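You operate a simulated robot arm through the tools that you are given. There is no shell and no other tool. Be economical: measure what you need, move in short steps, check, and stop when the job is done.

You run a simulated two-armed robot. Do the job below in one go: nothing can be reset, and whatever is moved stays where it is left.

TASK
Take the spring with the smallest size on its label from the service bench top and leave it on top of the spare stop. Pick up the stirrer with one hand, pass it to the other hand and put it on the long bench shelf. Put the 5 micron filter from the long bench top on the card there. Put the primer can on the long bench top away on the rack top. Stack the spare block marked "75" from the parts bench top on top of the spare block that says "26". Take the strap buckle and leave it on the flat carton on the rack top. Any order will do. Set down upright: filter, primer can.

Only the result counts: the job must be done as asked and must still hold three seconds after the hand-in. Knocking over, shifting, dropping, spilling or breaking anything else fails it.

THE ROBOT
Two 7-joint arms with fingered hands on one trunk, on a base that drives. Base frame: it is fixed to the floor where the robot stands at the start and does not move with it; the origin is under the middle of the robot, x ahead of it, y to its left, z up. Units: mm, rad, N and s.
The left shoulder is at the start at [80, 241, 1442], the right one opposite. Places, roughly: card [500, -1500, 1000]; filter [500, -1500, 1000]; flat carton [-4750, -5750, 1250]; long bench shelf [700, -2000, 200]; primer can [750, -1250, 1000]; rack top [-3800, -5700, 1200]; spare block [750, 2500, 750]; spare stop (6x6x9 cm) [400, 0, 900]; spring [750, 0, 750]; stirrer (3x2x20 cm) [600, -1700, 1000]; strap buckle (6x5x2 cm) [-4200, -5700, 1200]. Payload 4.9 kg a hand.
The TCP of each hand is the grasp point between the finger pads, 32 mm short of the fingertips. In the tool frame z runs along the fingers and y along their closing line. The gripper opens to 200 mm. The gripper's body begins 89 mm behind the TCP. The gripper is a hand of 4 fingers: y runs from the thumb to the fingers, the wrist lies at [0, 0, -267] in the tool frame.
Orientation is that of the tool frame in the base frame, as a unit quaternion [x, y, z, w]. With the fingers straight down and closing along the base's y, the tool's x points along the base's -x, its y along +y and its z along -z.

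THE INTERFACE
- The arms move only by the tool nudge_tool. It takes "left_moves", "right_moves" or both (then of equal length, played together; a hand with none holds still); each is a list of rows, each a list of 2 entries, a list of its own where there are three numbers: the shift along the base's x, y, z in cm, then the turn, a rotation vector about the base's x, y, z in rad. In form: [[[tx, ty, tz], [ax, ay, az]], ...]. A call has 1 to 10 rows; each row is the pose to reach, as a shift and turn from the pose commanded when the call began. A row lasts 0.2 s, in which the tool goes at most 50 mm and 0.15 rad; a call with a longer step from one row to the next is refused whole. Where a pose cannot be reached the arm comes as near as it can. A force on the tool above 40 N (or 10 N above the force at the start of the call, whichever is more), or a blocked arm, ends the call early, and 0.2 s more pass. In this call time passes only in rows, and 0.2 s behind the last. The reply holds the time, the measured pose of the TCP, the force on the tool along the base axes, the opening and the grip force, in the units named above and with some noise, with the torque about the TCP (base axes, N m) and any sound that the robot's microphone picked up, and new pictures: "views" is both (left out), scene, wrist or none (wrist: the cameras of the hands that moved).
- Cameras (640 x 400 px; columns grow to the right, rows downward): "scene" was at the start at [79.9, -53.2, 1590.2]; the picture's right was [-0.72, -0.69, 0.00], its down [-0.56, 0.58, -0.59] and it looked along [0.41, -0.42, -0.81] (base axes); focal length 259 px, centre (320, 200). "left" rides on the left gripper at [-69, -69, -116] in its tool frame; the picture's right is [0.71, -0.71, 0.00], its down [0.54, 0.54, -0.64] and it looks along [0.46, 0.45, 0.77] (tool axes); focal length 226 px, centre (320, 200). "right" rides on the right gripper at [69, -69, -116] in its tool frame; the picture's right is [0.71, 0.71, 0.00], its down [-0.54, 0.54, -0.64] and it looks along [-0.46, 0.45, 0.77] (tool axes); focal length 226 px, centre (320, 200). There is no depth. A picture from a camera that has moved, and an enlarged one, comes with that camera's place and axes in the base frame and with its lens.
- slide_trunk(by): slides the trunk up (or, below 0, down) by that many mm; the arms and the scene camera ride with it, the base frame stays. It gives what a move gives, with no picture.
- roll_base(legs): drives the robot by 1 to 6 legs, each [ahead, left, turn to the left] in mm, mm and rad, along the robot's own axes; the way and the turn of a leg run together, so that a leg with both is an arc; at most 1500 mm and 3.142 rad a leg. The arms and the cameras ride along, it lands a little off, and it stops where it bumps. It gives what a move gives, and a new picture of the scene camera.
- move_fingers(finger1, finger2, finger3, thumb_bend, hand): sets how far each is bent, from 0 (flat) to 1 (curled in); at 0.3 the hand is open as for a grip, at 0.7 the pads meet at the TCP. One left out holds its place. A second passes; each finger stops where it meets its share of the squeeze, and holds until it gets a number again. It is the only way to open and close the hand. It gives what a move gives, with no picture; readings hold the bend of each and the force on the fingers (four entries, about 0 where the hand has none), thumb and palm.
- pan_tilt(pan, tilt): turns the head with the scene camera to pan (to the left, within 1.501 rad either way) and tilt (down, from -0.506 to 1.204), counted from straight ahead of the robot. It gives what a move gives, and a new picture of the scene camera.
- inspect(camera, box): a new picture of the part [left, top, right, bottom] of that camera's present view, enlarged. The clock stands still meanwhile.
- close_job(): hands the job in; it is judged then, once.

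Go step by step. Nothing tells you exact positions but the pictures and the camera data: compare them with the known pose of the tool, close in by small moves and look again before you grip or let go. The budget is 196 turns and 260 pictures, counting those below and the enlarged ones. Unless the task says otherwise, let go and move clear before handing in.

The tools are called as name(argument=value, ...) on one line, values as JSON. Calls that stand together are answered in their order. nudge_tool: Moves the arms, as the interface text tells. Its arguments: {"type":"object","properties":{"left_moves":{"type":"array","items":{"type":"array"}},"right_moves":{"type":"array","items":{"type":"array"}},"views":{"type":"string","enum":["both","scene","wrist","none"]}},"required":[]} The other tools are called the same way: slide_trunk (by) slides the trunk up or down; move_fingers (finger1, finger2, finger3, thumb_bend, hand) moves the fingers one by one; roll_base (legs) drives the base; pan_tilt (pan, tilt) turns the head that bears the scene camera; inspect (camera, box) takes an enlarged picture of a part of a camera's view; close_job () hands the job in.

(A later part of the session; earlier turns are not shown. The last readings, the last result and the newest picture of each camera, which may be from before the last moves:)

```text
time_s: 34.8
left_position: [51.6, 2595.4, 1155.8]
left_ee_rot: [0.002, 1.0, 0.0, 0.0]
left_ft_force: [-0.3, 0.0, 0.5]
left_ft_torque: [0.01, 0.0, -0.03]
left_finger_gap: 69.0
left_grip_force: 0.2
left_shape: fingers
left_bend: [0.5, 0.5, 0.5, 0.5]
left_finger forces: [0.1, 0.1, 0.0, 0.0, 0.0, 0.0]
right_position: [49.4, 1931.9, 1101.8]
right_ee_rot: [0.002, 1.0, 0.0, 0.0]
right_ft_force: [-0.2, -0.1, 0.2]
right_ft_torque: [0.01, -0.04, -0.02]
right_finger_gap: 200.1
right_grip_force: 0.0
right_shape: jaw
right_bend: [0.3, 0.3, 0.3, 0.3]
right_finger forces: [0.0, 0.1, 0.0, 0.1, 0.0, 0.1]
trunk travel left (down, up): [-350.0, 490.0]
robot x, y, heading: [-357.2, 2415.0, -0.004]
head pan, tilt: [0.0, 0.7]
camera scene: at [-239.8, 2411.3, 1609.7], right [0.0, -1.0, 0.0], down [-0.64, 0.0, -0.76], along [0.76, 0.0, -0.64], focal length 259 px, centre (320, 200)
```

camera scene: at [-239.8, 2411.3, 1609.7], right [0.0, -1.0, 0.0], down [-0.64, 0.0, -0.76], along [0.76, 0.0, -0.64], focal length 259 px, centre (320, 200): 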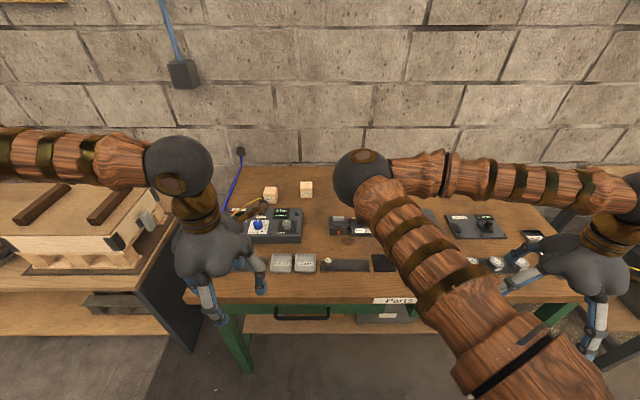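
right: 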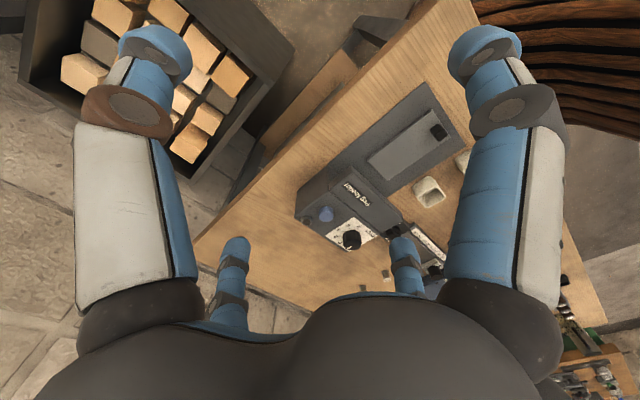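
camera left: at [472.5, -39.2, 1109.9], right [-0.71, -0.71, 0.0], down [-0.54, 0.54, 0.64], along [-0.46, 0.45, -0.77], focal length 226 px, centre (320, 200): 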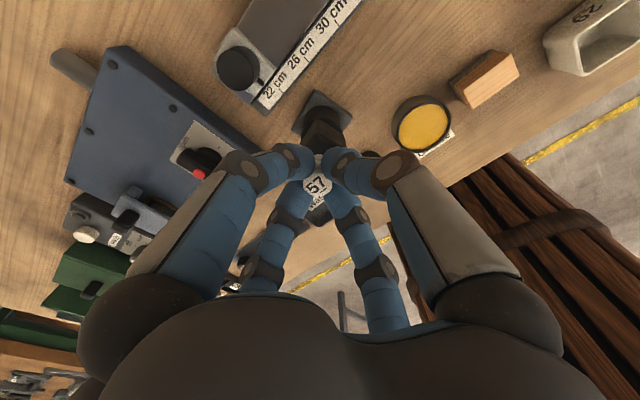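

The two wooden cubes toward the back should be the spare blocks. I'll enlarge them.

inspect(camera="scene", box=[225, 165, 345, 285])

inspect(camera="scene", box=[255, 170, 325, 215])

```text
3.33 times, centred on (285, 225) of scene
camera zoom: at [-239.8, 2411.3, 1609.7], right [0.0, -1.0, 0.0], down [-0.64, 0.0, -0.76], along [0.76, 0.0, -0.64], focal length 862 px, centre (437, 117)
```

zoom: 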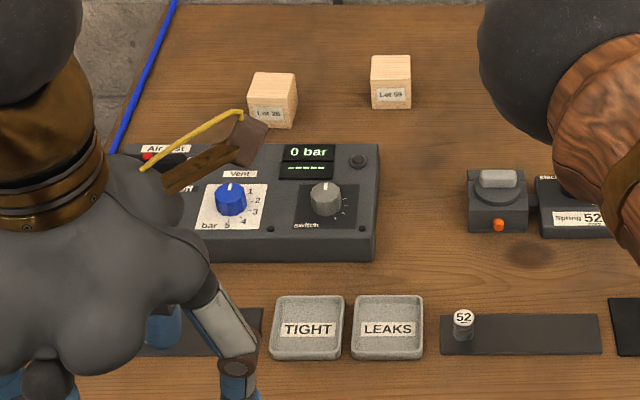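

```text
8.89 times, centred on (290, 192) of scene
camera zoom: at [-239.8, 2411.3, 1609.7], right [0.0, -1.0, 0.0], down [-0.64, 0.0, -0.76], along [0.76, 0.0, -0.64], focal length 2298 px, centre (587, 267)
```

zoom: 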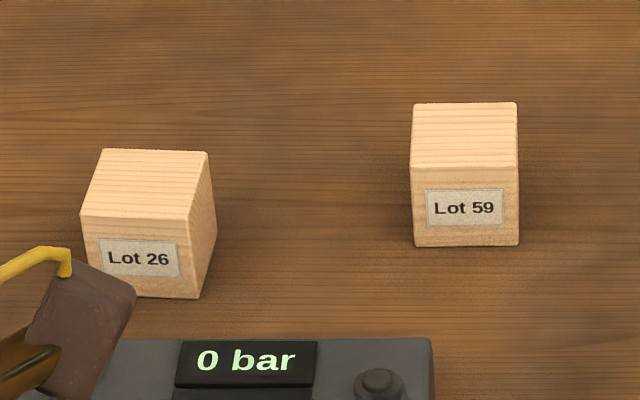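

The visible blocks are 26 and 59, so 75 must be behind my right arm. I'll drive a bit to the right to see that part.

roll_base(legs=[[0, -500, 0]])

inspect(camera="scene", box=[180, 150, 400, 300])

```text
time_s: 37.8
left_position: [49.1, 2095.8, 1154.3]
left_ee_rot: [0.001, 1.0, 0.0, 0.0]
left_ft_force: [0.1, 0.9, -0.4]
left_ft_torque: [-0.04, 0.0, 0.01]
left_finger_gap: 69.0
left_grip_force: 0.1
left_shape: fingers
left_bend: [0.5, 0.5, 0.5, 0.5]
left_finger forces: [0.0, 0.1, 0.1, 0.0, 0.0, 0.1]
right_position: [47.5, 1430.1, 1101.2]
right_ee_rot: [0.001, 1.0, -0.001, 0.001]
right_ft_force: [0.1, 0.5, -0.9]
right_ft_torque: [0.0, 0.01, 0.01]
right_finger_gap: 199.9
right_grip_force: 0.0
right_shape: jaw
right_bend: [0.3, 0.3, 0.3, 0.3]
right_finger forces: [0.1, 0.0, 0.0, 0.0, 0.0, 0.1]
trunk travel left (down, up): [-350.0, 490.0]
robot x, y, heading: [-355.1, 1911.9, -0.006]
head pan, tilt: [0.0, 0.7]
camera scene: at [-241.9, 1910.8, 1609.6], right [0.0, -1.0, 0.0], down [-0.64, 0.0, -0.76], along [0.76, 0.0, -0.64], focal length 259 px, centre (320, 200)
```

scene: 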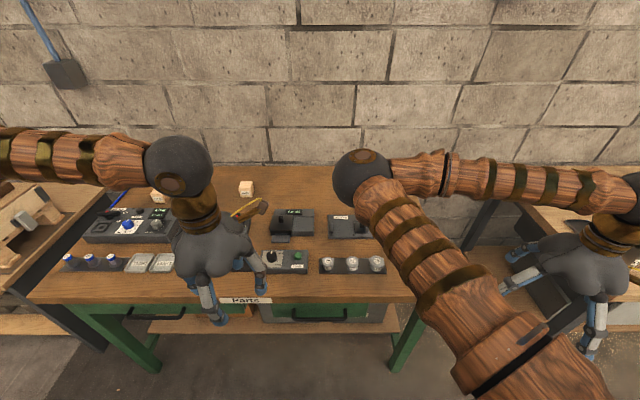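

```text
2.67 times, centred on (290, 225) of scene
camera zoom: at [-241.9, 1910.8, 1609.6], right [0.0, -1.0, 0.0], down [-0.64, 0.0, -0.76], along [0.76, 0.0, -0.64], focal length 690 px, centre (400, 133)
```

zoom: 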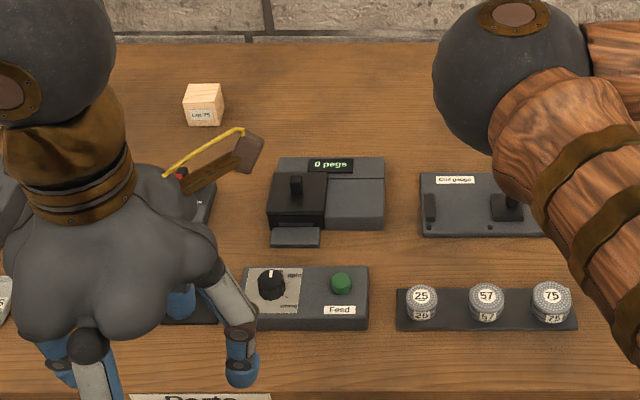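

inspect(camera="scene", box=[226, 172, 266, 204])

inspect(camera="scene", box=[136, 178, 176, 210])

```text
12.50 times, centred on (246, 188) of scene
camera zoom: at [-241.9, 1910.8, 1609.6], right [0.0, -1.0, 0.0], down [-0.64, 0.0, -0.76], along [0.76, 0.0, -0.64], focal length 3232 px, centre (1245, 350)
```

zoom: 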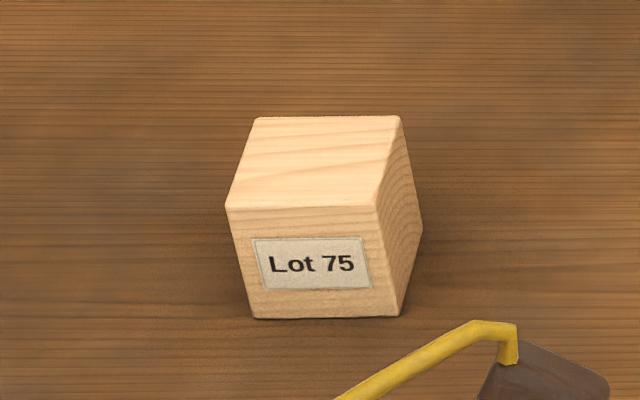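

```text
12.50 times, centred on (156, 194) of scene
camera zoom: at [-241.9, 1910.8, 1609.6], right [0.0, -1.0, 0.0], down [-0.64, 0.0, -0.76], along [0.76, 0.0, -0.64], focal length 3232 px, centre (2370, 275)
```

zoom: 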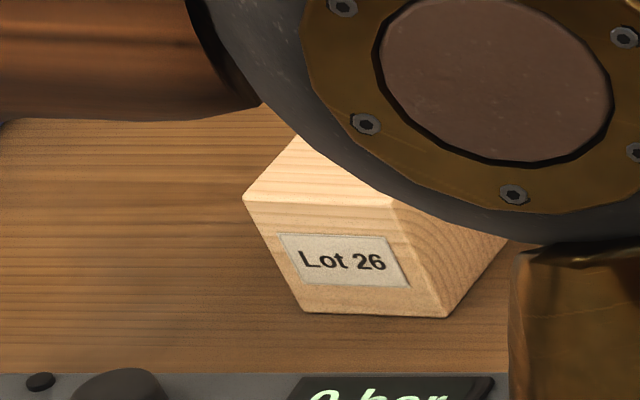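

Found it: block 75 is near (715, 2248) and block 26 near (675, 2634), both about 54 mm cubes on a bench at z≈845. I'll bring the robot up between them.

roll_base(legs=[[0, 400, 0], [330, 0, 0.005]])

move_fingers(hand="left", finger1=0.42, finger2=0.42, finger3=0.42, thumb_bend=0.42)

```text
time_s: 42.1
left_position: [375.7, 2499.7, 1155.1]
left_ee_rot: [-0.004, 1.0, 0.0, 0.0]
left_ft_force: [0.1, 0.5, -0.4]
left_ft_torque: [-0.04, 0.0, 0.01]
left_finger_gap: 68.8
left_grip_force: 0.1
left_shape: fingers
left_bend: [0.5, 0.5, 0.5, 0.5]
left_finger forces: [0.0, 0.1, 0.1, 0.0, 0.0, 0.1]
right_position: [382.0, 1837.5, 1101.7]
right_ee_rot: [-0.005, 1.0, 0.0, 0.0]
right_ft_force: [0.3, -1.1, -0.2]
right_ft_torque: [0.02, -0.04, -0.01]
right_finger_gap: 199.7
right_grip_force: 0.0
right_shape: jaw
right_bend: [0.3, 0.3, 0.3, 0.3]
right_finger forces: [0.1, 0.0, 0.0, 0.0, 0.1, 0.1]
trunk travel left (down, up): [-350.0, 490.0]
robot x, y, heading: [-24.6, 2314.3, 0.011]
head pan, tilt: [0.0, 0.7]
camera scene: at [86.1, 2311.2, 1609.8], right [0.01, -1.0, 0.0], down [-0.64, -0.01, -0.77], along [0.77, 0.01, -0.64], focal length 259 px, centre (320, 200)
```

scene: 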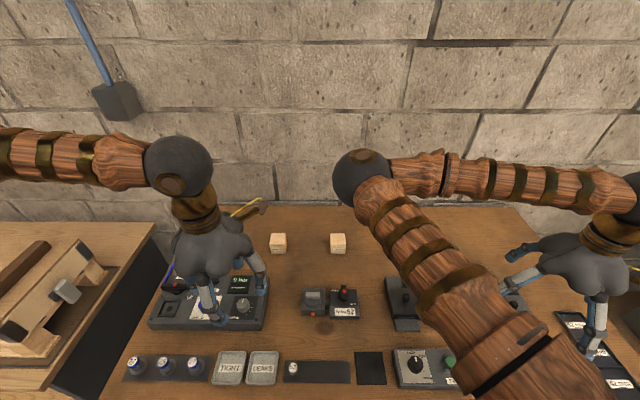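

```text
time_s: 43.1
left_position: [377.4, 2499.7, 1155.8]
left_ee_rot: [-0.004, 1.0, 0.001, 0.001]
left_ft_force: [-0.2, -0.7, 0.2]
left_ft_torque: [0.03, 0.01, -0.02]
left_finger_gap: 97.9
left_grip_force: 0.1
left_shape: fingers
left_bend: [0.42, 0.42, 0.42, 0.42]
left_finger forces: [0.0, 0.0, 0.1, 0.1, 0.0, 0.1]
right_position: [382.8, 1835.0, 1100.2]
right_ee_rot: [-0.005, 1.0, 0.0, 0.0]
right_ft_force: [0.1, -1.4, 0.3]
right_ft_torque: [-0.03, 0.0, 0.01]
right_finger_gap: 200.1
right_grip_force: 0.1
right_shape: jaw
right_bend: [0.3, 0.3, 0.3, 0.3]
right_finger forces: [0.0, 0.0, 0.0, 0.0, 0.0, 0.0]
trunk travel left (down, up): [-350.0, 490.0]
robot x, y, heading: [-25.6, 2312.6, 0.007]
head pan, tilt: [0.0, 0.7]
```

Two blocks are in view. I'll check their labels.

inspect(camera="scene", box=[260, 220, 360, 270])

```text
6.40 times, centred on (310, 245) of scene
camera zoom: at [86.8, 2311.3, 1609.7], right [0.01, -1.0, 0.0], down [-0.64, -0.01, -0.77], along [0.77, 0.01, -0.64], focal length 1655 px, centre (384, -88)
```

zoom: 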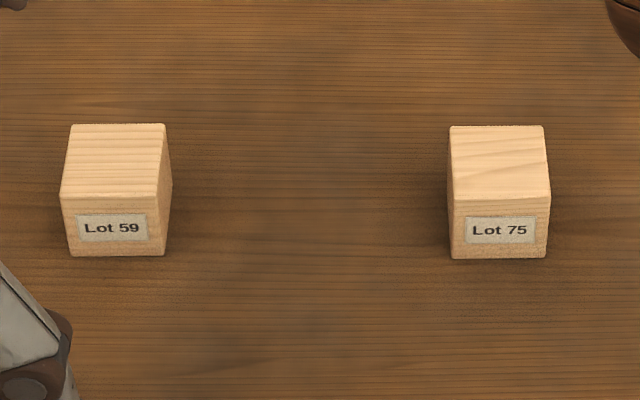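

Block 75 centre is about (713, 2251) with top at z≈900. I'll move the left hand above it.

nudge_tool(left_moves=[[[3.4, -2.5, 0], [0, 0, 0]], [[6.8, -5, 0], [0, 0, 0]], [[10.2, -7.5, -1], [0, 0, 0]], [[13.6, -10, -3], [0, 0, 0]], [[17, -12.5, -5], [0, 0, 0]], [[20.3, -15, -7], [0, 0, 0]], [[23.6, -17.5, -9], [0, 0, 0]], [[27, -20, -11], [0, 0, 0]], [[30.3, -22.5, -13], [0, 0, 0]], [[33.6, -24.9, -15.3], [0, 0, 0]]], views="wrist")

```text
time_s: 45.3
left_position: [715.8, 2248.5, 1002.5]
left_ee_rot: [-0.004, 1.0, 0.001, -0.001]
left_ft_force: [0.4, -0.2, -0.8]
left_ft_torque: [-0.02, 0.04, 0.02]
left_finger_gap: 97.9
left_grip_force: 0.1
left_shape: fingers
left_bend: [0.42, 0.42, 0.42, 0.42]
left_finger forces: [0.0, 0.0, 0.0, 0.0, 0.1, 0.0]
right_position: [383.2, 1833.3, 1100.6]
right_ee_rot: [-0.006, 1.0, 0.0, -0.001]
right_ft_force: [-0.2, -0.4, -0.7]
right_ft_torque: [0.04, 0.04, -0.03]
right_finger_gap: 200.0
right_grip_force: 0.0
right_shape: jaw
right_bend: [0.3, 0.3, 0.3, 0.3]
right_finger forces: [0.0, 0.0, 0.0, 0.0, 0.0, 0.0]
trunk travel left (down, up): [-350.0, 490.0]
robot x, y, heading: [-26.1, 2315.1, 0.006]
head pan, tilt: [0.0, 0.7]
camera left: at [782.5, 2180.0, 1119.0], right [-0.7, -0.71, 0.0], down [-0.55, 0.54, 0.64], along [-0.46, 0.45, -0.76], focal length 226 px, centre (320, 200)
```

left: 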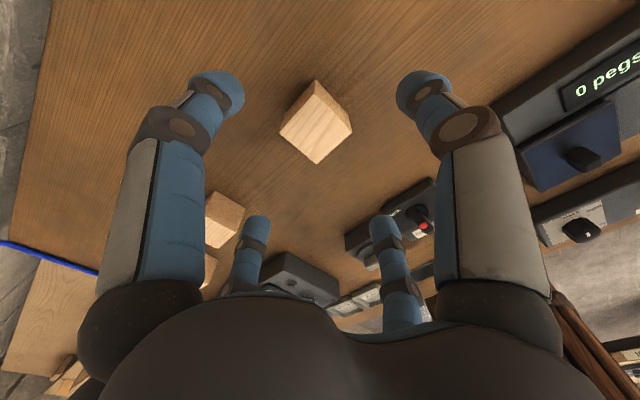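

Well aligned. I'll descend in stages and check before closing.

nudge_tool(left_moves=[[[0.1, 0, -4], [0, 0, 0]], [[0.1, 0, -8], [0, 0, 0]], [[0.1, 0, -10.4], [0, 0, 0]]], views="wrist")

```text
time_s: 46.1
left_position: [713.8, 2251.0, 897.5]
left_ee_rot: [-0.004, 1.0, 0.0, 0.0]
left_ft_force: [0.1, -0.2, 0.4]
left_ft_torque: [0.04, 0.01, 0.0]
left_finger_gap: 97.7
left_grip_force: 0.0
left_shape: fingers
left_bend: [0.42, 0.42, 0.42, 0.42]
left_finger forces: [0.0, 0.0, 0.1, 0.1, 0.0, 0.1]
right_position: [382.4, 1836.4, 1101.5]
right_ee_rot: [-0.005, 1.0, 0.0, 0.0]
right_ft_force: [-0.6, 0.8, 0.0]
right_ft_torque: [-0.01, 0.0, -0.02]
right_finger_gap: 199.9
right_grip_force: 0.0
right_shape: jaw
right_bend: [0.3, 0.3, 0.3, 0.3]
right_finger forces: [0.0, 0.0, 0.0, 0.0, 0.0, 0.0]
trunk travel left (down, up): [-350.0, 490.0]
robot x, y, heading: [-26.9, 2308.2, 0.008]
head pan, tilt: [0.0, 0.7]
camera left: at [782.8, 2182.7, 1016.4], right [-0.7, -0.71, 0.0], down [-0.55, 0.54, 0.64], along [-0.46, 0.45, -0.77], focal length 226 px, centre (320, 200)
```

left: 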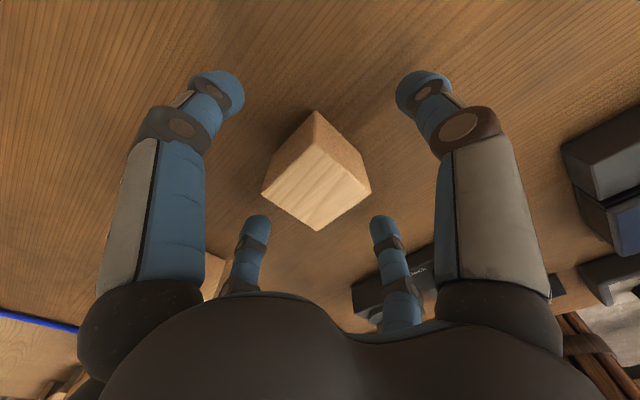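

Centred. I'll close and lift.

move_fingers(hand="left", finger1=0.75, finger2=0.75, finger3=0.75, thumb_bend=0.75)

nudge_tool(left_moves=[[[0, 0, 3], [0, 0, 0]], [[0, 0, 7], [0, 0, 0]], [[0, 0, 11], [0, 0, 0]], [[0, 0, 15], [0, 0, 0]], [[0, 3, 17], [0, 0, 0]], [[0, 7, 18], [0, 0, 0]], [[0, 11, 18], [0, 0, 0]], [[0, 15, 18], [0, 0, 0]], [[0, 19, 18], [0, 0, 0]], [[0, 23, 18], [0, 0, 0]]], views="both")

```text
time_s: 47.1
left_position: [713.2, 2249.8, 899.4]
left_ee_rot: [-0.004, 1.0, 0.0, 0.001]
left_ft_force: [0.1, -2.7, 5.7]
left_ft_torque: [0.06, 0.02, 0.01]
left_finger_gap: 33.3
left_grip_force: 27.1
left_shape: fingers
left_bend: [0.6, 0.59, 0.61, 0.64]
left_finger forces: [9.9, 12.3, 9.1, 0.0, 22.1, 0.0]
right_position: [381.6, 1834.9, 1101.0]
right_ee_rot: [-0.006, 1.0, 0.001, 0.0]
right_ft_force: [-0.1, 0.8, 0.2]
right_ft_torque: [0.0, -0.03, -0.01]
right_finger_gap: 199.9
right_grip_force: 0.1
right_shape: jaw
right_bend: [0.3, 0.3, 0.3, 0.3]
right_finger forces: [0.0, 0.0, 0.1, 0.1, 0.0, 0.1]
trunk travel left (down, up): [-350.0, 490.0]
robot x, y, heading: [-28.3, 2309.1, 0.015]
head pan, tilt: [0.0, 0.7]
```

```text
time_s: 49.3
left_position: [713.1, 2481.1, 1077.2]
left_ee_rot: [-0.003, 1.0, 0.0, 0.0]
left_ft_force: [0.2, -0.3, -1.2]
left_ft_torque: [0.0, -0.02, 0.01]
left_finger_gap: 33.2
left_grip_force: 25.4
left_shape: fingers
left_bend: [0.6, 0.58, 0.61, 0.64]
left_finger forces: [9.4, 12.2, 8.6, 0.0, 21.2, 0.0]
right_position: [383.5, 1837.1, 1101.7]
right_ee_rot: [-0.004, 1.0, 0.0, -0.001]
right_ft_force: [-0.8, 0.4, 0.4]
right_ft_torque: [-0.07, -0.01, -0.01]
right_finger_gap: 200.0
right_grip_force: 0.0
right_shape: jaw
right_bend: [0.3, 0.3, 0.3, 0.3]
right_finger forces: [0.1, 0.0, 0.0, 0.1, 0.0, 0.0]
trunk travel left (down, up): [-350.0, 490.0]
robot x, y, heading: [-25.7, 2311.3, 0.011]
head pan, tilt: [0.0, 0.7]
camera scene: at [87.0, 2313.3, 1609.7], right [0.01, -1.0, 0.0], down [-0.64, -0.01, -0.76], along [0.76, 0.01, -0.64], focal length 259 px, centre (320, 200)
camera left: at [781.4, 2413.5, 1195.5], right [-0.7, -0.71, 0.0], down [-0.55, 0.54, 0.64], along [-0.46, 0.45, -0.77], focal length 226 px, centre (320, 200)
```

scene: 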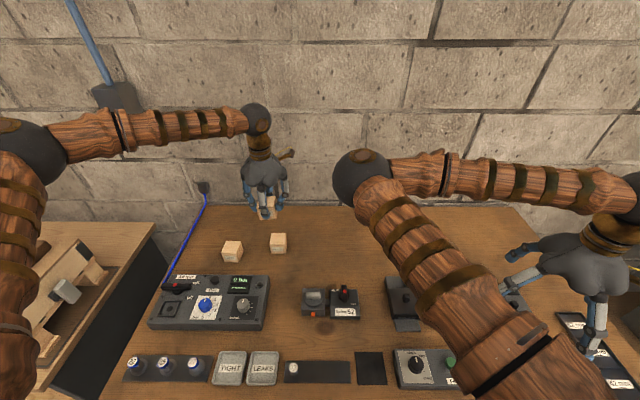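
left: 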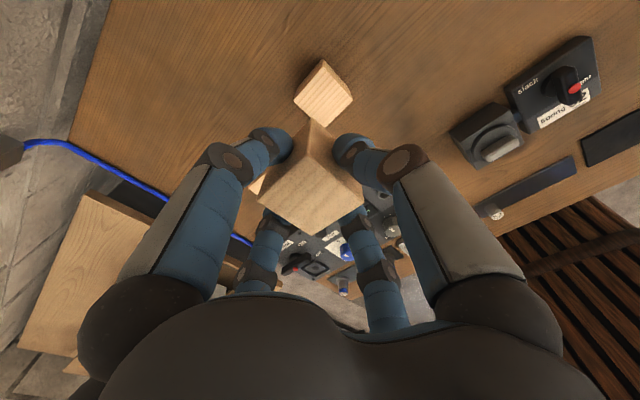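

Held. I'll enlarge block 26 to fix its position.

inspect(camera="scene", box=[212, 225, 302, 275])

```text
7.11 times, centred on (257, 250) of scene
camera zoom: at [87.0, 2313.3, 1609.7], right [0.01, -1.0, 0.0], down [-0.64, -0.01, -0.76], along [0.76, 0.01, -0.64], focal length 1839 px, centre (768, -156)
```

zoom: 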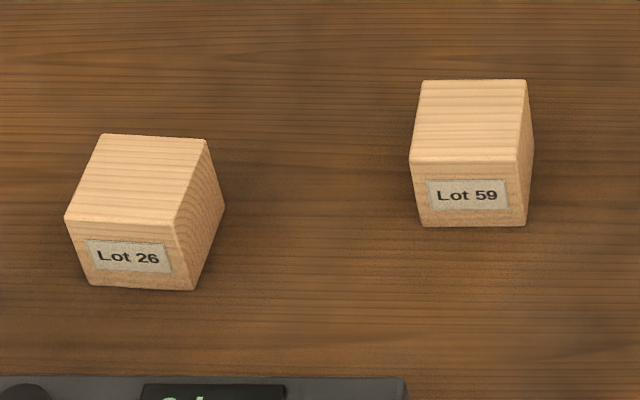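

Block 26 centre is about (674, 2631). The held block sits a few mm toward +y in the hand, so I'll allow for that as I move above.

nudge_tool(left_moves=[[[-1, 4, 0], [0, 0, 0]], [[-2, 8, 0], [0, 0, 0]], [[-3, 12, -1], [0, 0, 0]], [[-4, 14.5, -4], [0, 0, 0]], [[-4, 14.5, -6], [0, 0, 0]]], views="none")

inspect(camera="scene", box=[202, 205, 292, 275])

inspect(camera="left", box=[220, 80, 420, 250])

```text
time_s: 50.5
left_position: [673.8, 2625.4, 1016.1]
left_ee_rot: [-0.004, 1.0, -0.001, 0.0]
left_ft_force: [0.3, -0.4, -0.6]
left_ft_torque: [0.02, 0.0, 0.0]
left_finger_gap: 33.2
left_grip_force: 25.6
left_shape: fingers
left_bend: [0.6, 0.58, 0.61, 0.64]
left_finger forces: [9.4, 12.3, 8.5, 0.0, 21.0, 0.0]
right_position: [383.8, 1836.1, 1100.7]
right_ee_rot: [-0.005, 1.0, 0.0, -0.001]
right_ft_force: [0.1, 0.0, 0.3]
right_ft_torque: [0.01, 0.03, -0.02]
right_finger_gap: 199.8
right_grip_force: 0.1
right_shape: jaw
right_bend: [0.3, 0.3, 0.3, 0.3]
right_finger forces: [0.0, 0.0, 0.0, 0.0, 0.0, 0.1]
trunk travel left (down, up): [-350.0, 490.0]
robot x, y, heading: [-26.7, 2310.0, 0.003]
head pan, tilt: [0.0, 0.7]
```

```text
5.71 times, centred on (247, 240) of scene
camera zoom: at [88.5, 2311.0, 1609.6], right [0.01, -1.0, 0.0], down [-0.64, -0.01, -0.76], along [0.76, 0.01, -0.64], focal length 1478 px, centre (737, -29)
```

zoom: 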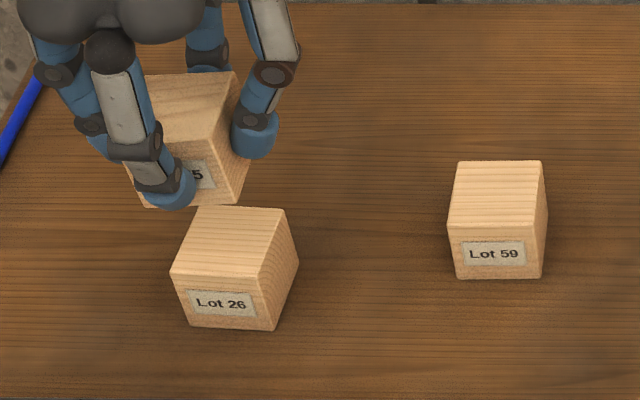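

```text
2.35 times, centred on (320, 165) of left
camera zoom: at [742.8, 2557.0, 1134.4], right [-0.7, -0.71, 0.0], down [-0.55, 0.54, 0.64], along [-0.46, 0.45, -0.77], focal length 532 px, centre (320, 282)
```

zoom: 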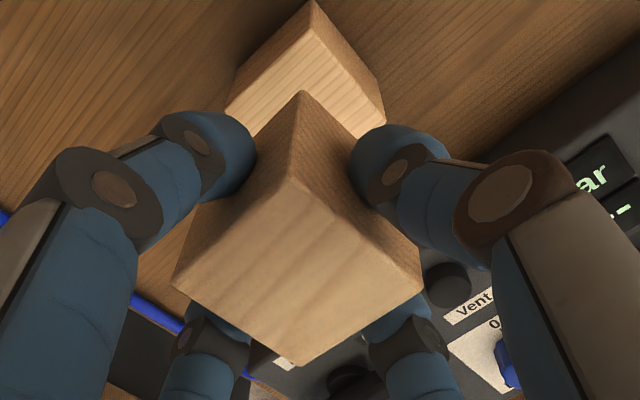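

The held block is directly above 26 to within about 2 mm. I'll turn it slightly and lower it until close.

nudge_tool(left_moves=[[[0, 0, -2], [0, 0, -0.05]], [[0.1, 0.05, -4], [0, 0, -0.09]], [[0.1, 0.05, -5.4], [0, 0, -0.09]]], views="none")

nudge_tool(left_moves=[[[0, 0, -0.2], [0, 0, 0]], [[0, 0, -0.4], [0, 0, 0]]], views="none")

inspect(camera="scene", box=[202, 205, 292, 275])

```text
time_s: 51.3
left_position: [676.0, 2625.4, 963.4]
left_ee_rot: [0.041, 0.999, -0.001, 0.0]
left_ft_force: [0.4, 0.2, -0.8]
left_ft_torque: [-0.03, -0.02, 0.01]
left_finger_gap: 33.2
left_grip_force: 25.7
left_shape: fingers
left_bend: [0.6, 0.58, 0.61, 0.64]
left_finger forces: [9.3, 12.3, 8.4, 0.0, 21.0, 0.0]
right_position: [383.5, 1834.5, 1101.4]
right_ee_rot: [-0.004, 1.0, 0.0, 0.0]
right_ft_force: [0.2, -0.2, 0.3]
right_ft_torque: [-0.02, -0.01, 0.03]
right_finger_gap: 199.7
right_grip_force: 0.0
right_shape: jaw
right_bend: [0.3, 0.3, 0.3, 0.3]
right_finger forces: [0.0, 0.0, 0.0, 0.0, 0.1, 0.1]
trunk travel left (down, up): [-350.0, 490.0]
robot x, y, heading: [-28.5, 2309.8, 0.008]
head pan, tilt: [0.0, 0.7]
```

```text
time_s: 51.9
left_position: [673.7, 2625.3, 959.7]
left_ee_rot: [0.041, 0.999, 0.001, 0.0]
left_ft_force: [-0.2, 0.5, -1.0]
left_ft_torque: [-0.01, 0.0, 0.0]
left_finger_gap: 33.1
left_grip_force: 25.4
left_shape: fingers
left_bend: [0.6, 0.58, 0.61, 0.64]
left_finger forces: [9.3, 12.3, 8.3, 0.0, 21.0, 0.0]
right_position: [382.6, 1834.9, 1101.8]
right_ee_rot: [-0.003, 1.0, 0.001, -0.001]
right_ft_force: [0.6, 0.4, -0.1]
right_ft_torque: [-0.04, 0.01, -0.03]
right_finger_gap: 200.0
right_grip_force: 0.1
right_shape: jaw
right_bend: [0.3, 0.3, 0.3, 0.3]
right_finger forces: [0.0, 0.0, 0.0, 0.0, 0.0, 0.0]
trunk travel left (down, up): [-350.0, 490.0]
robot x, y, heading: [-28.3, 2308.3, 0.011]
head pan, tilt: [0.0, 0.7]
```

```text
5.71 times, centred on (247, 240) of scene
camera zoom: at [87.6, 2311.4, 1609.6], right [0.01, -1.0, 0.0], down [-0.64, -0.01, -0.76], along [0.76, 0.01, -0.64], focal length 1478 px, centre (737, -29)
```

zoom: 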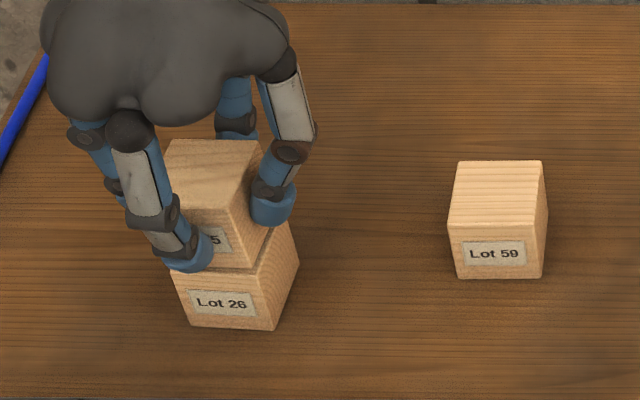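

Aligned with a small gap left. I'll creep down to contact.

nudge_tool(left_moves=[[[0, 0, -0.15], [0, 0, 0]], [[0, 0, -0.3], [0, 0, 0]]], views="none")

nudge_tool(left_moves=[[[0, 0, -0.1], [0, 0, 0]], [[0, 0, -0.2], [0, 0, 0]]], views="none")

```text
time_s: 52.5
left_position: [675.2, 2628.1, 956.3]
left_ee_rot: [0.04, 0.999, 0.0, 0.0]
left_ft_force: [0.0, -0.3, -0.7]
left_ft_torque: [-0.01, -0.02, -0.01]
left_finger_gap: 33.4
left_grip_force: 25.1
left_shape: fingers
left_bend: [0.6, 0.58, 0.61, 0.64]
left_finger forces: [9.4, 12.3, 8.4, 0.0, 20.9, 0.0]
right_position: [382.9, 1836.1, 1100.8]
right_ee_rot: [-0.004, 1.0, 0.0, -0.001]
right_ft_force: [-0.1, 0.0, -0.3]
right_ft_torque: [0.01, -0.02, 0.0]
right_finger_gap: 200.0
right_grip_force: 0.0
right_shape: jaw
right_bend: [0.3, 0.3, 0.3, 0.3]
right_finger forces: [0.0, 0.0, 0.0, 0.1, 0.0, 0.1]
trunk travel left (down, up): [-350.0, 490.0]
robot x, y, heading: [-26.6, 2309.0, 0.008]
head pan, tilt: [0.0, 0.7]
```

```text
time_s: 53.1
left_position: [674.3, 2625.2, 954.8]
left_ee_rot: [0.041, 0.999, -0.001, 0.0]
left_ft_force: [0.5, 0.0, -1.0]
left_ft_torque: [0.01, 0.02, -0.01]
left_finger_gap: 33.2
left_grip_force: 25.1
left_shape: fingers
left_bend: [0.6, 0.58, 0.61, 0.64]
left_finger forces: [9.3, 12.4, 8.4, 0.0, 21.0, 0.0]
right_position: [382.2, 1834.6, 1101.2]
right_ee_rot: [-0.004, 1.0, 0.0, 0.001]
right_ft_force: [-0.2, 0.6, 0.1]
right_ft_torque: [0.0, 0.0, 0.04]
right_finger_gap: 199.8
right_grip_force: 0.1
right_shape: jaw
right_bend: [0.3, 0.3, 0.3, 0.3]
right_finger forces: [0.0, 0.0, 0.1, 0.1, 0.1, 0.1]
trunk travel left (down, up): [-350.0, 490.0]
robot x, y, heading: [-29.3, 2310.9, 0.007]
head pan, tilt: [0.0, 0.7]
```

nudge_tool(left_moves=[[[0, 0, -0.1], [0, 0, 0]], [[0, 0, -0.2], [0, 0, 0]]], views="none")

nudge_tool(left_moves=[[[0, 0, -0.1], [0, 0, 0]]], views="none")

inspect(camera="scene", box=[212, 225, 272, 275])

```text
time_s: 53.7
left_position: [674.4, 2625.9, 953.9]
left_ee_rot: [0.042, 0.999, 0.0, 0.001]
left_ft_force: [0.8, 0.1, 5.2]
left_ft_torque: [0.24, -0.06, -0.01]
left_finger_gap: 33.4
left_grip_force: 26.6
left_shape: fingers
left_bend: [0.6, 0.58, 0.61, 0.64]
left_finger forces: [9.9, 12.8, 8.8, 0.1, 21.1, 0.0]
right_position: [381.5, 1835.4, 1102.5]
right_ee_rot: [-0.004, 1.0, 0.0, 0.0]
right_ft_force: [-0.8, 0.1, 0.4]
right_ft_torque: [0.0, 0.01, -0.01]
right_finger_gap: 199.9
right_grip_force: 0.0
right_shape: jaw
right_bend: [0.3, 0.3, 0.3, 0.3]
right_finger forces: [0.0, 0.1, 0.0, 0.1, 0.0, 0.1]
trunk travel left (down, up): [-350.0, 490.0]
robot x, y, heading: [-27.9, 2312.4, 0.012]
head pan, tilt: [0.0, 0.7]
```

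```text
time_s: 54.1
left_position: [674.5, 2625.4, 953.2]
left_ee_rot: [0.041, 0.999, 0.0, 0.001]
left_ft_force: [1.0, 0.2, 11.5]
left_ft_torque: [0.36, -0.12, -0.06]
left_finger_gap: 33.2
left_grip_force: 27.3
left_shape: fingers
left_bend: [0.6, 0.58, 0.61, 0.64]
left_finger forces: [10.4, 13.4, 9.1, 0.1, 21.7, 0.1]
right_position: [381.7, 1833.9, 1100.1]
right_ee_rot: [-0.004, 1.0, 0.002, 0.0]
right_ft_force: [0.2, 0.0, 0.5]
right_ft_torque: [0.03, 0.0, 0.0]
right_finger_gap: 199.9
right_grip_force: 0.0
right_shape: jaw
right_bend: [0.3, 0.3, 0.3, 0.3]
right_finger forces: [0.0, 0.0, 0.0, 0.0, 0.1, 0.1]
trunk travel left (down, up): [-350.0, 490.0]
robot x, y, heading: [-27.4, 2308.5, 0.007]
head pan, tilt: [0.0, 0.7]
```

```text
8.00 times, centred on (242, 250) of scene
camera zoom: at [86.1, 2310.4, 1609.9], right [0.01, -1.0, 0.0], down [-0.64, -0.01, -0.77], along [0.77, 0.01, -0.64], focal length 2069 px, centre (944, -200)
```

zoom: 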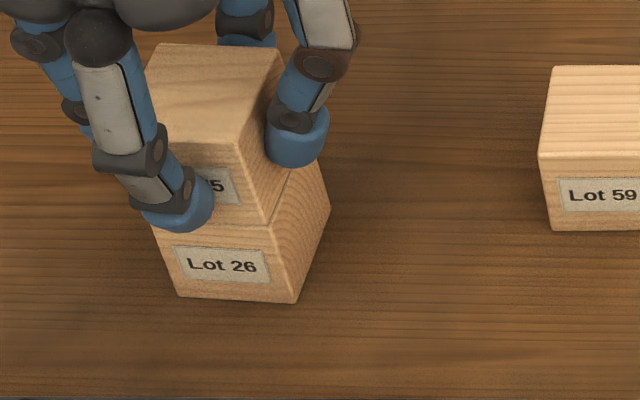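

In contact and aligned. I'll release and rise.

move_fingers(hand="left", finger1=0.45, finger2=0.45, finger3=0.45, thumb_bend=0.45)

nudge_tool(left_moves=[[[0, 0, 4], [0, 0, 0]], [[0, 0, 8], [0, 0, 0]], [[0, 0, 12], [0, 0, 0]], [[0, 0, 16], [0, 0, 0.09]], [[-4, -1, 18], [0, 0, 0.09]], [[-8.5, -2.5, 18], [0, 0, 0.09]], [[-13, -4, 18], [0, 0, 0.09]], [[-17.5, -5.5, 18], [0, 0, 0.09]], [[-22, -7, 18], [0, 0, 0.09]]], views="none")

inspect(camera="scene", box=[202, 205, 292, 275])

```text
time_s: 55.1
left_position: [674.3, 2626.3, 951.7]
left_ee_rot: [0.041, 0.999, 0.0, -0.001]
left_ft_force: [0.0, -0.1, -0.1]
left_ft_torque: [-0.02, 0.01, 0.01]
left_finger_gap: 87.1
left_grip_force: 0.1
left_shape: fingers
left_bend: [0.45, 0.45, 0.45, 0.45]
left_finger forces: [0.0, 0.0, 0.0, 0.0, 0.0, 0.0]
right_position: [383.2, 1835.7, 1100.7]
right_ee_rot: [-0.004, 1.0, 0.0, 0.0]
right_ft_force: [-0.1, -0.2, -0.1]
right_ft_torque: [-0.01, 0.01, 0.01]
right_finger_gap: 200.0
right_grip_force: 0.1
right_shape: jaw
right_bend: [0.3, 0.3, 0.3, 0.3]
right_finger forces: [0.0, 0.0, 0.0, 0.0, 0.0, 0.0]
trunk travel left (down, up): [-350.0, 490.0]
robot x, y, heading: [-22.6, 2311.1, 0.009]
head pan, tilt: [0.0, 0.7]
```

```text
time_s: 57.1
left_position: [452.9, 2557.4, 1133.5]
left_ee_rot: [-0.005, 1.0, 0.0, 0.001]
left_ft_force: [0.7, -0.6, -0.5]
left_ft_torque: [0.0, -0.02, -0.03]
left_finger_gap: 87.2
left_grip_force: 0.0
left_shape: fingers
left_bend: [0.45, 0.45, 0.45, 0.45]
left_finger forces: [0.0, 0.0, 0.0, 0.0, 0.0, 0.1]
right_position: [381.3, 1833.5, 1102.6]
right_ee_rot: [-0.004, 1.0, 0.0, 0.0]
right_ft_force: [0.2, 0.2, 0.2]
right_ft_torque: [0.05, -0.03, -0.03]
right_finger_gap: 199.5
right_grip_force: 0.0
right_shape: jaw
right_bend: [0.3, 0.3, 0.3, 0.3]
right_finger forces: [0.1, 0.1, 0.0, 0.0, 0.0, 0.0]
trunk travel left (down, up): [-350.0, 490.0]
robot x, y, heading: [-28.0, 2311.6, 0.009]
head pan, tilt: [0.0, 0.7]
```

```text
5.71 times, centred on (247, 240) of scene
camera zoom: at [85.9, 2311.0, 1609.8], right [0.01, -1.0, 0.0], down [-0.64, -0.01, -0.77], along [0.77, 0.01, -0.64], focal length 1478 px, centre (737, -29)
```

zoom: 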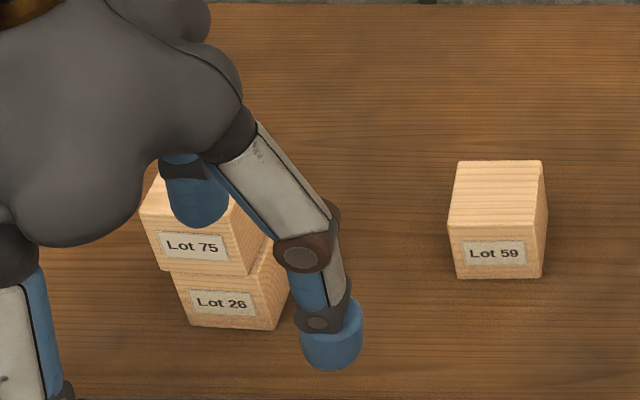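

Block 75 rests on 26. Now I'll drive to the long bench, staying clear of the fronts.

roll_base(legs=[[-330, 0, -0.009], [0, -1300, 0], [0, -1300, 0], [0, -1200, 0]])

inspect(camera="scene", box=[160, 150, 400, 300])

```text
time_s: 77.2
left_position: [136.4, -1255.4, 1132.7]
left_ee_rot: [-0.001, 1.0, 0.0, 0.0]
left_ft_force: [-0.7, 0.7, -0.1]
left_ft_torque: [0.01, 0.01, 0.02]
left_finger_gap: 87.0
left_grip_force: 0.1
left_shape: fingers
left_bend: [0.45, 0.45, 0.45, 0.45]
left_finger forces: [0.0, 0.0, 0.1, 0.0, 0.0, 0.0]
right_position: [59.9, -1975.0, 1102.0]
right_ee_rot: [-0.001, 1.0, 0.001, 0.001]
right_ft_force: [-0.4, -0.8, -0.4]
right_ft_torque: [0.02, -0.02, -0.02]
right_finger_gap: 199.9
right_grip_force: 0.1
right_shape: jaw
right_bend: [0.3, 0.3, 0.3, 0.3]
right_finger forces: [0.0, 0.1, 0.1, 0.0, 0.0, 0.1]
trunk travel left (down, up): [-350.0, 490.0]
robot x, y, heading: [-348.9, -1499.4, 0.001]
head pan, tilt: [0.0, 0.7]
camera scene: at [-233.4, -1496.9, 1609.6], right [0.0, -1.0, 0.0], down [-0.64, 0.0, -0.76], along [0.76, 0.0, -0.64], focal length 259 px, centre (320, 200)
```

scene: 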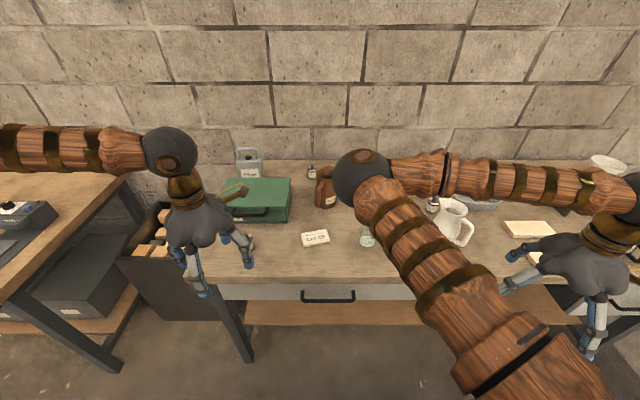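

```text
2.67 times, centred on (280, 225) of scene
camera zoom: at [-233.4, -1496.9, 1609.6], right [0.0, -1.0, 0.0], down [-0.64, 0.0, -0.76], along [0.76, 0.0, -0.64], focal length 690 px, centre (427, 133)
```

zoom: 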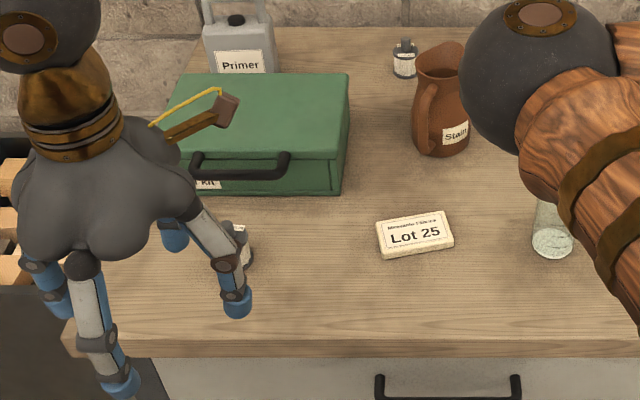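

I see the primer can, the green kit, the "Lot 25" card and small bottles that may be filters. My arms hide parts of it, so I'll shift right to see the rest.

roll_base(legs=[[0, -450, 0]])

inspect(camera="scene", box=[220, 150, 400, 270])

inspect(camera="scene", box=[60, 150, 180, 270])

```text
time_s: 79.9
left_position: [137.0, -1704.1, 1132.4]
left_ee_rot: [0.0, 1.0, 0.0, 0.0]
left_ft_force: [-0.3, 0.2, -0.5]
left_ft_torque: [-0.03, 0.05, 0.01]
left_finger_gap: 87.1
left_grip_force: 0.0
left_shape: fingers
left_bend: [0.45, 0.45, 0.45, 0.45]
left_finger forces: [0.0, 0.1, 0.1, 0.0, 0.0, 0.0]
right_position: [57.1, -2426.1, 1100.9]
right_ee_rot: [0.0, 1.0, -0.001, 0.001]
right_ft_force: [0.3, 0.9, -0.2]
right_ft_torque: [-0.01, 0.0, 0.03]
right_finger_gap: 200.0
right_grip_force: 0.0
right_shape: jaw
right_bend: [0.3, 0.3, 0.3, 0.3]
right_finger forces: [0.0, 0.0, 0.0, 0.0, 0.0, 0.0]
trunk travel left (down, up): [-350.0, 490.0]
robot x, y, heading: [-346.9, -1944.3, 0.002]
head pan, tilt: [0.0, 0.7]
camera scene: at [-233.4, -1946.1, 1609.6], right [0.0, -1.0, 0.0], down [-0.64, 0.0, -0.76], along [0.76, 0.0, -0.64], focal length 259 px, centre (320, 200)
```

scene: 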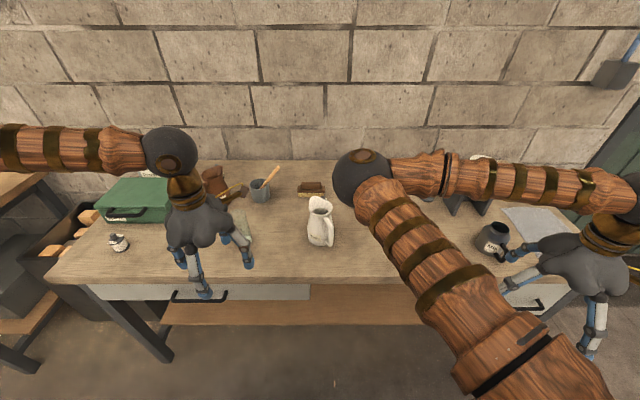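

```text
3.33 times, centred on (310, 210) of scene
camera zoom: at [-233.4, -1946.1, 1609.6], right [0.0, -1.0, 0.0], down [-0.64, 0.0, -0.76], along [0.76, 0.0, -0.64], focal length 862 px, centre (353, 167)
```

zoom: 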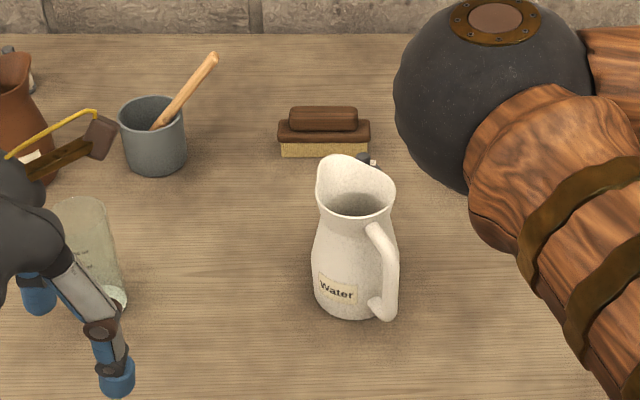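

```text
3.33 times, centred on (120, 210) of scene
camera zoom: at [-233.4, -1946.1, 1609.6], right [0.0, -1.0, 0.0], down [-0.64, 0.0, -0.76], along [0.76, 0.0, -0.64], focal length 862 px, centre (987, 167)
```

zoom: 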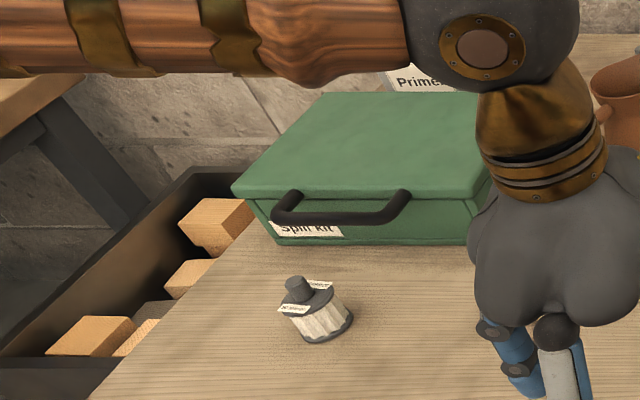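

The stirrer leans in the grey cup. The filters are small pleated cartridges, so I'll read their labels.

inspect(camera="scene", box=[102, 225, 142, 257])

inspect(camera="scene", box=[218, 155, 298, 220])

roll_base(legs=[[0, 200, 0]])

```text
12.50 times, centred on (122, 241) of scene
camera zoom: at [-233.4, -1946.1, 1609.6], right [0.0, -1.0, 0.0], down [-0.64, 0.0, -0.76], along [0.76, 0.0, -0.64], focal length 3232 px, centre (2795, -312)
```

zoom: 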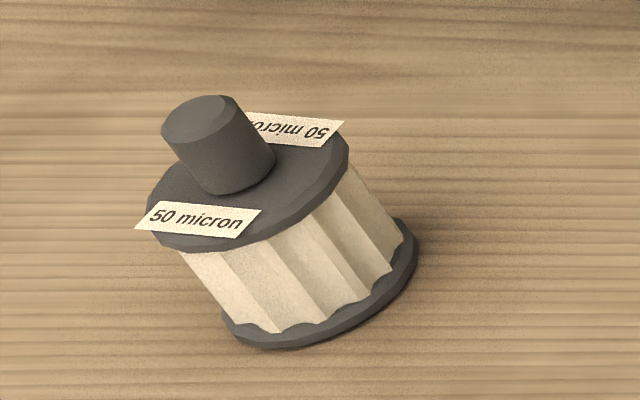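

```text
6.15 times, centred on (258, 188) of scene
camera zoom: at [-233.4, -1946.1, 1609.6], right [0.0, -1.0, 0.0], down [-0.64, 0.0, -0.76], along [0.76, 0.0, -0.64], focal length 1591 px, centre (702, 277)
```

zoom: 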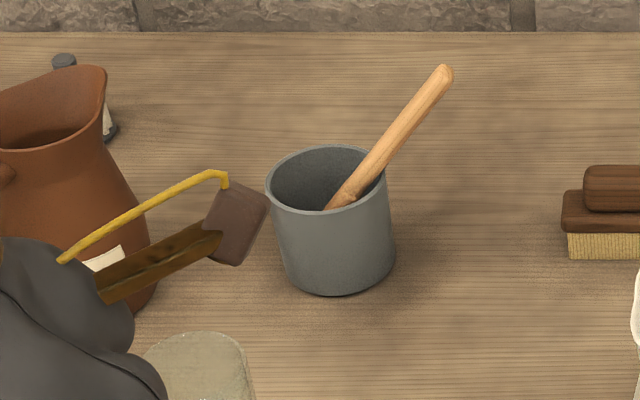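

```text
time_s: 81.5
left_position: [137.4, -1509.6, 1132.6]
left_ee_rot: [0.002, 1.0, 0.0, 0.0]
left_ft_force: [-0.2, 0.0, -0.3]
left_ft_torque: [0.0, 0.02, -0.01]
left_finger_gap: 87.3
left_grip_force: 0.0
left_shape: fingers
left_bend: [0.45, 0.45, 0.45, 0.45]
left_finger forces: [0.0, 0.1, 0.1, 0.1, 0.0, 0.0]
right_position: [56.5, -2231.0, 1101.1]
right_ee_rot: [0.001, 1.0, 0.0, 0.0]
right_ft_force: [-0.8, 0.0, -0.4]
right_ft_torque: [0.05, -0.04, -0.02]
right_finger_gap: 200.0
right_grip_force: 0.1
right_shape: jaw
right_bend: [0.3, 0.3, 0.3, 0.3]
right_finger forces: [0.1, 0.1, 0.0, 0.0, 0.0, 0.0]
trunk travel left (down, up): [-350.0, 490.0]
robot x, y, heading: [-344.4, -1748.2, -0.003]
head pan, tilt: [0.0, 0.7]
camera scene: at [-233.0, -1752.1, 1609.7], right [0.0, -1.0, 0.0], down [-0.64, 0.0, -0.76], along [0.76, 0.0, -0.64], focal length 259 px, centre (320, 200)
```

scene: 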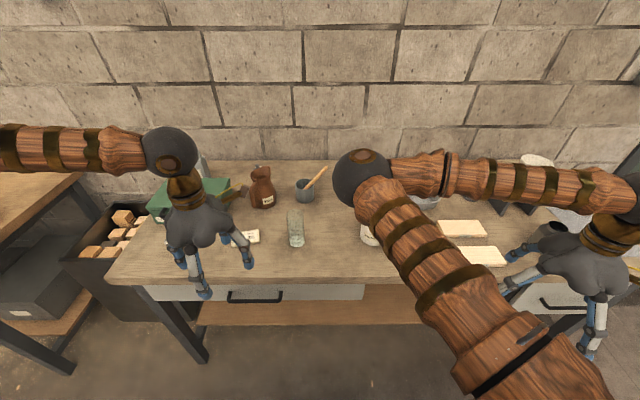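

The front filter is 50 micron. I'll check the one behind the brown jug and the one by the white jug.

roll_base(legs=[[0, 250, 0]])

inspect(camera="scene", box=[296, 158, 326, 184])

inspect(camera="scene", box=[415, 190, 475, 250])

```text
time_s: 83.3
left_position: [137.7, -1259.2, 1131.2]
left_ee_rot: [0.002, 1.0, 0.001, 0.0]
left_ft_force: [-0.2, 0.5, -0.6]
left_ft_torque: [0.03, 0.03, 0.01]
left_finger_gap: 87.2
left_grip_force: 0.0
left_shape: fingers
left_bend: [0.45, 0.45, 0.45, 0.45]
left_finger forces: [0.1, 0.0, 0.0, 0.0, 0.1, 0.0]
right_position: [56.2, -1980.8, 1100.3]
right_ee_rot: [0.001, 1.0, 0.0, -0.001]
right_ft_force: [-0.8, 0.6, -0.7]
right_ft_torque: [0.03, 0.0, -0.01]
right_finger_gap: 199.9
right_grip_force: 0.0
right_shape: jaw
right_bend: [0.3, 0.3, 0.3, 0.3]
right_finger forces: [0.0, 0.0, 0.1, 0.0, 0.0, 0.0]
trunk travel left (down, up): [-350.0, 490.0]
robot x, y, heading: [-346.8, -1497.1, -0.007]
head pan, tilt: [0.0, 0.7]
camera scene: at [-232.2, -1500.8, 1609.7], right [0.0, -1.0, 0.0], down [-0.64, 0.0, -0.76], along [0.76, 0.0, -0.64], focal length 259 px, centre (320, 200)
```

scene: 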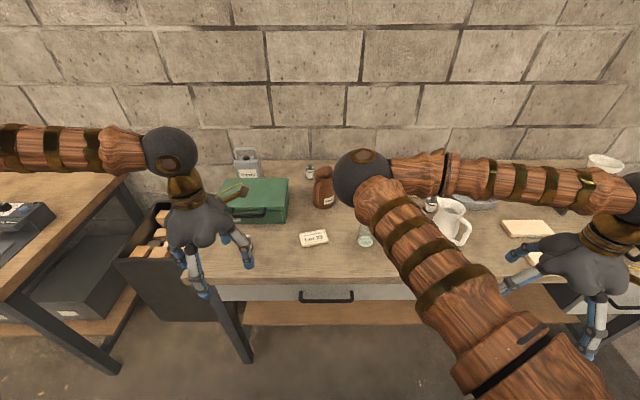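

```text
15.38 times, centred on (311, 171) of scene
camera zoom: at [-232.2, -1500.8, 1609.7], right [0.0, -1.0, 0.0], down [-0.64, 0.0, -0.76], along [0.76, 0.0, -0.64], focal length 3978 px, centre (458, 646)
```

zoom: 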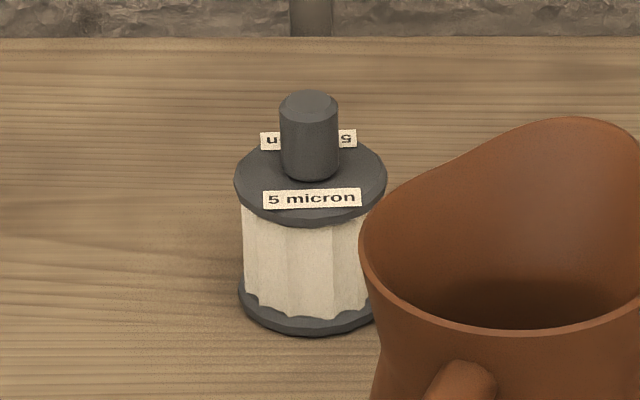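

```text
6.67 times, centred on (445, 220) of scene
camera zoom: at [-232.2, -1500.8, 1609.7], right [0.0, -1.0, 0.0], down [-0.64, 0.0, -0.76], along [0.76, 0.0, -0.64], focal length 1724 px, centre (-513, 67)
```

zoom: 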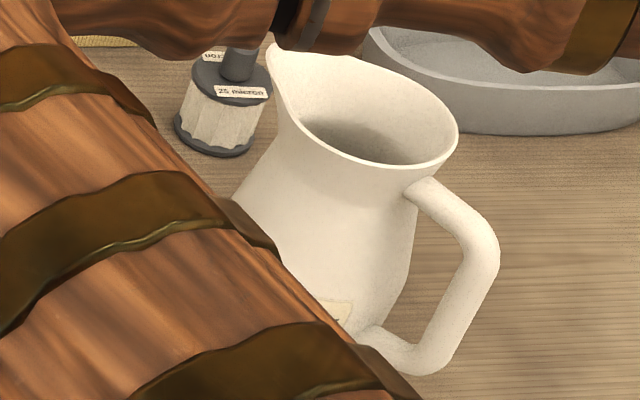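

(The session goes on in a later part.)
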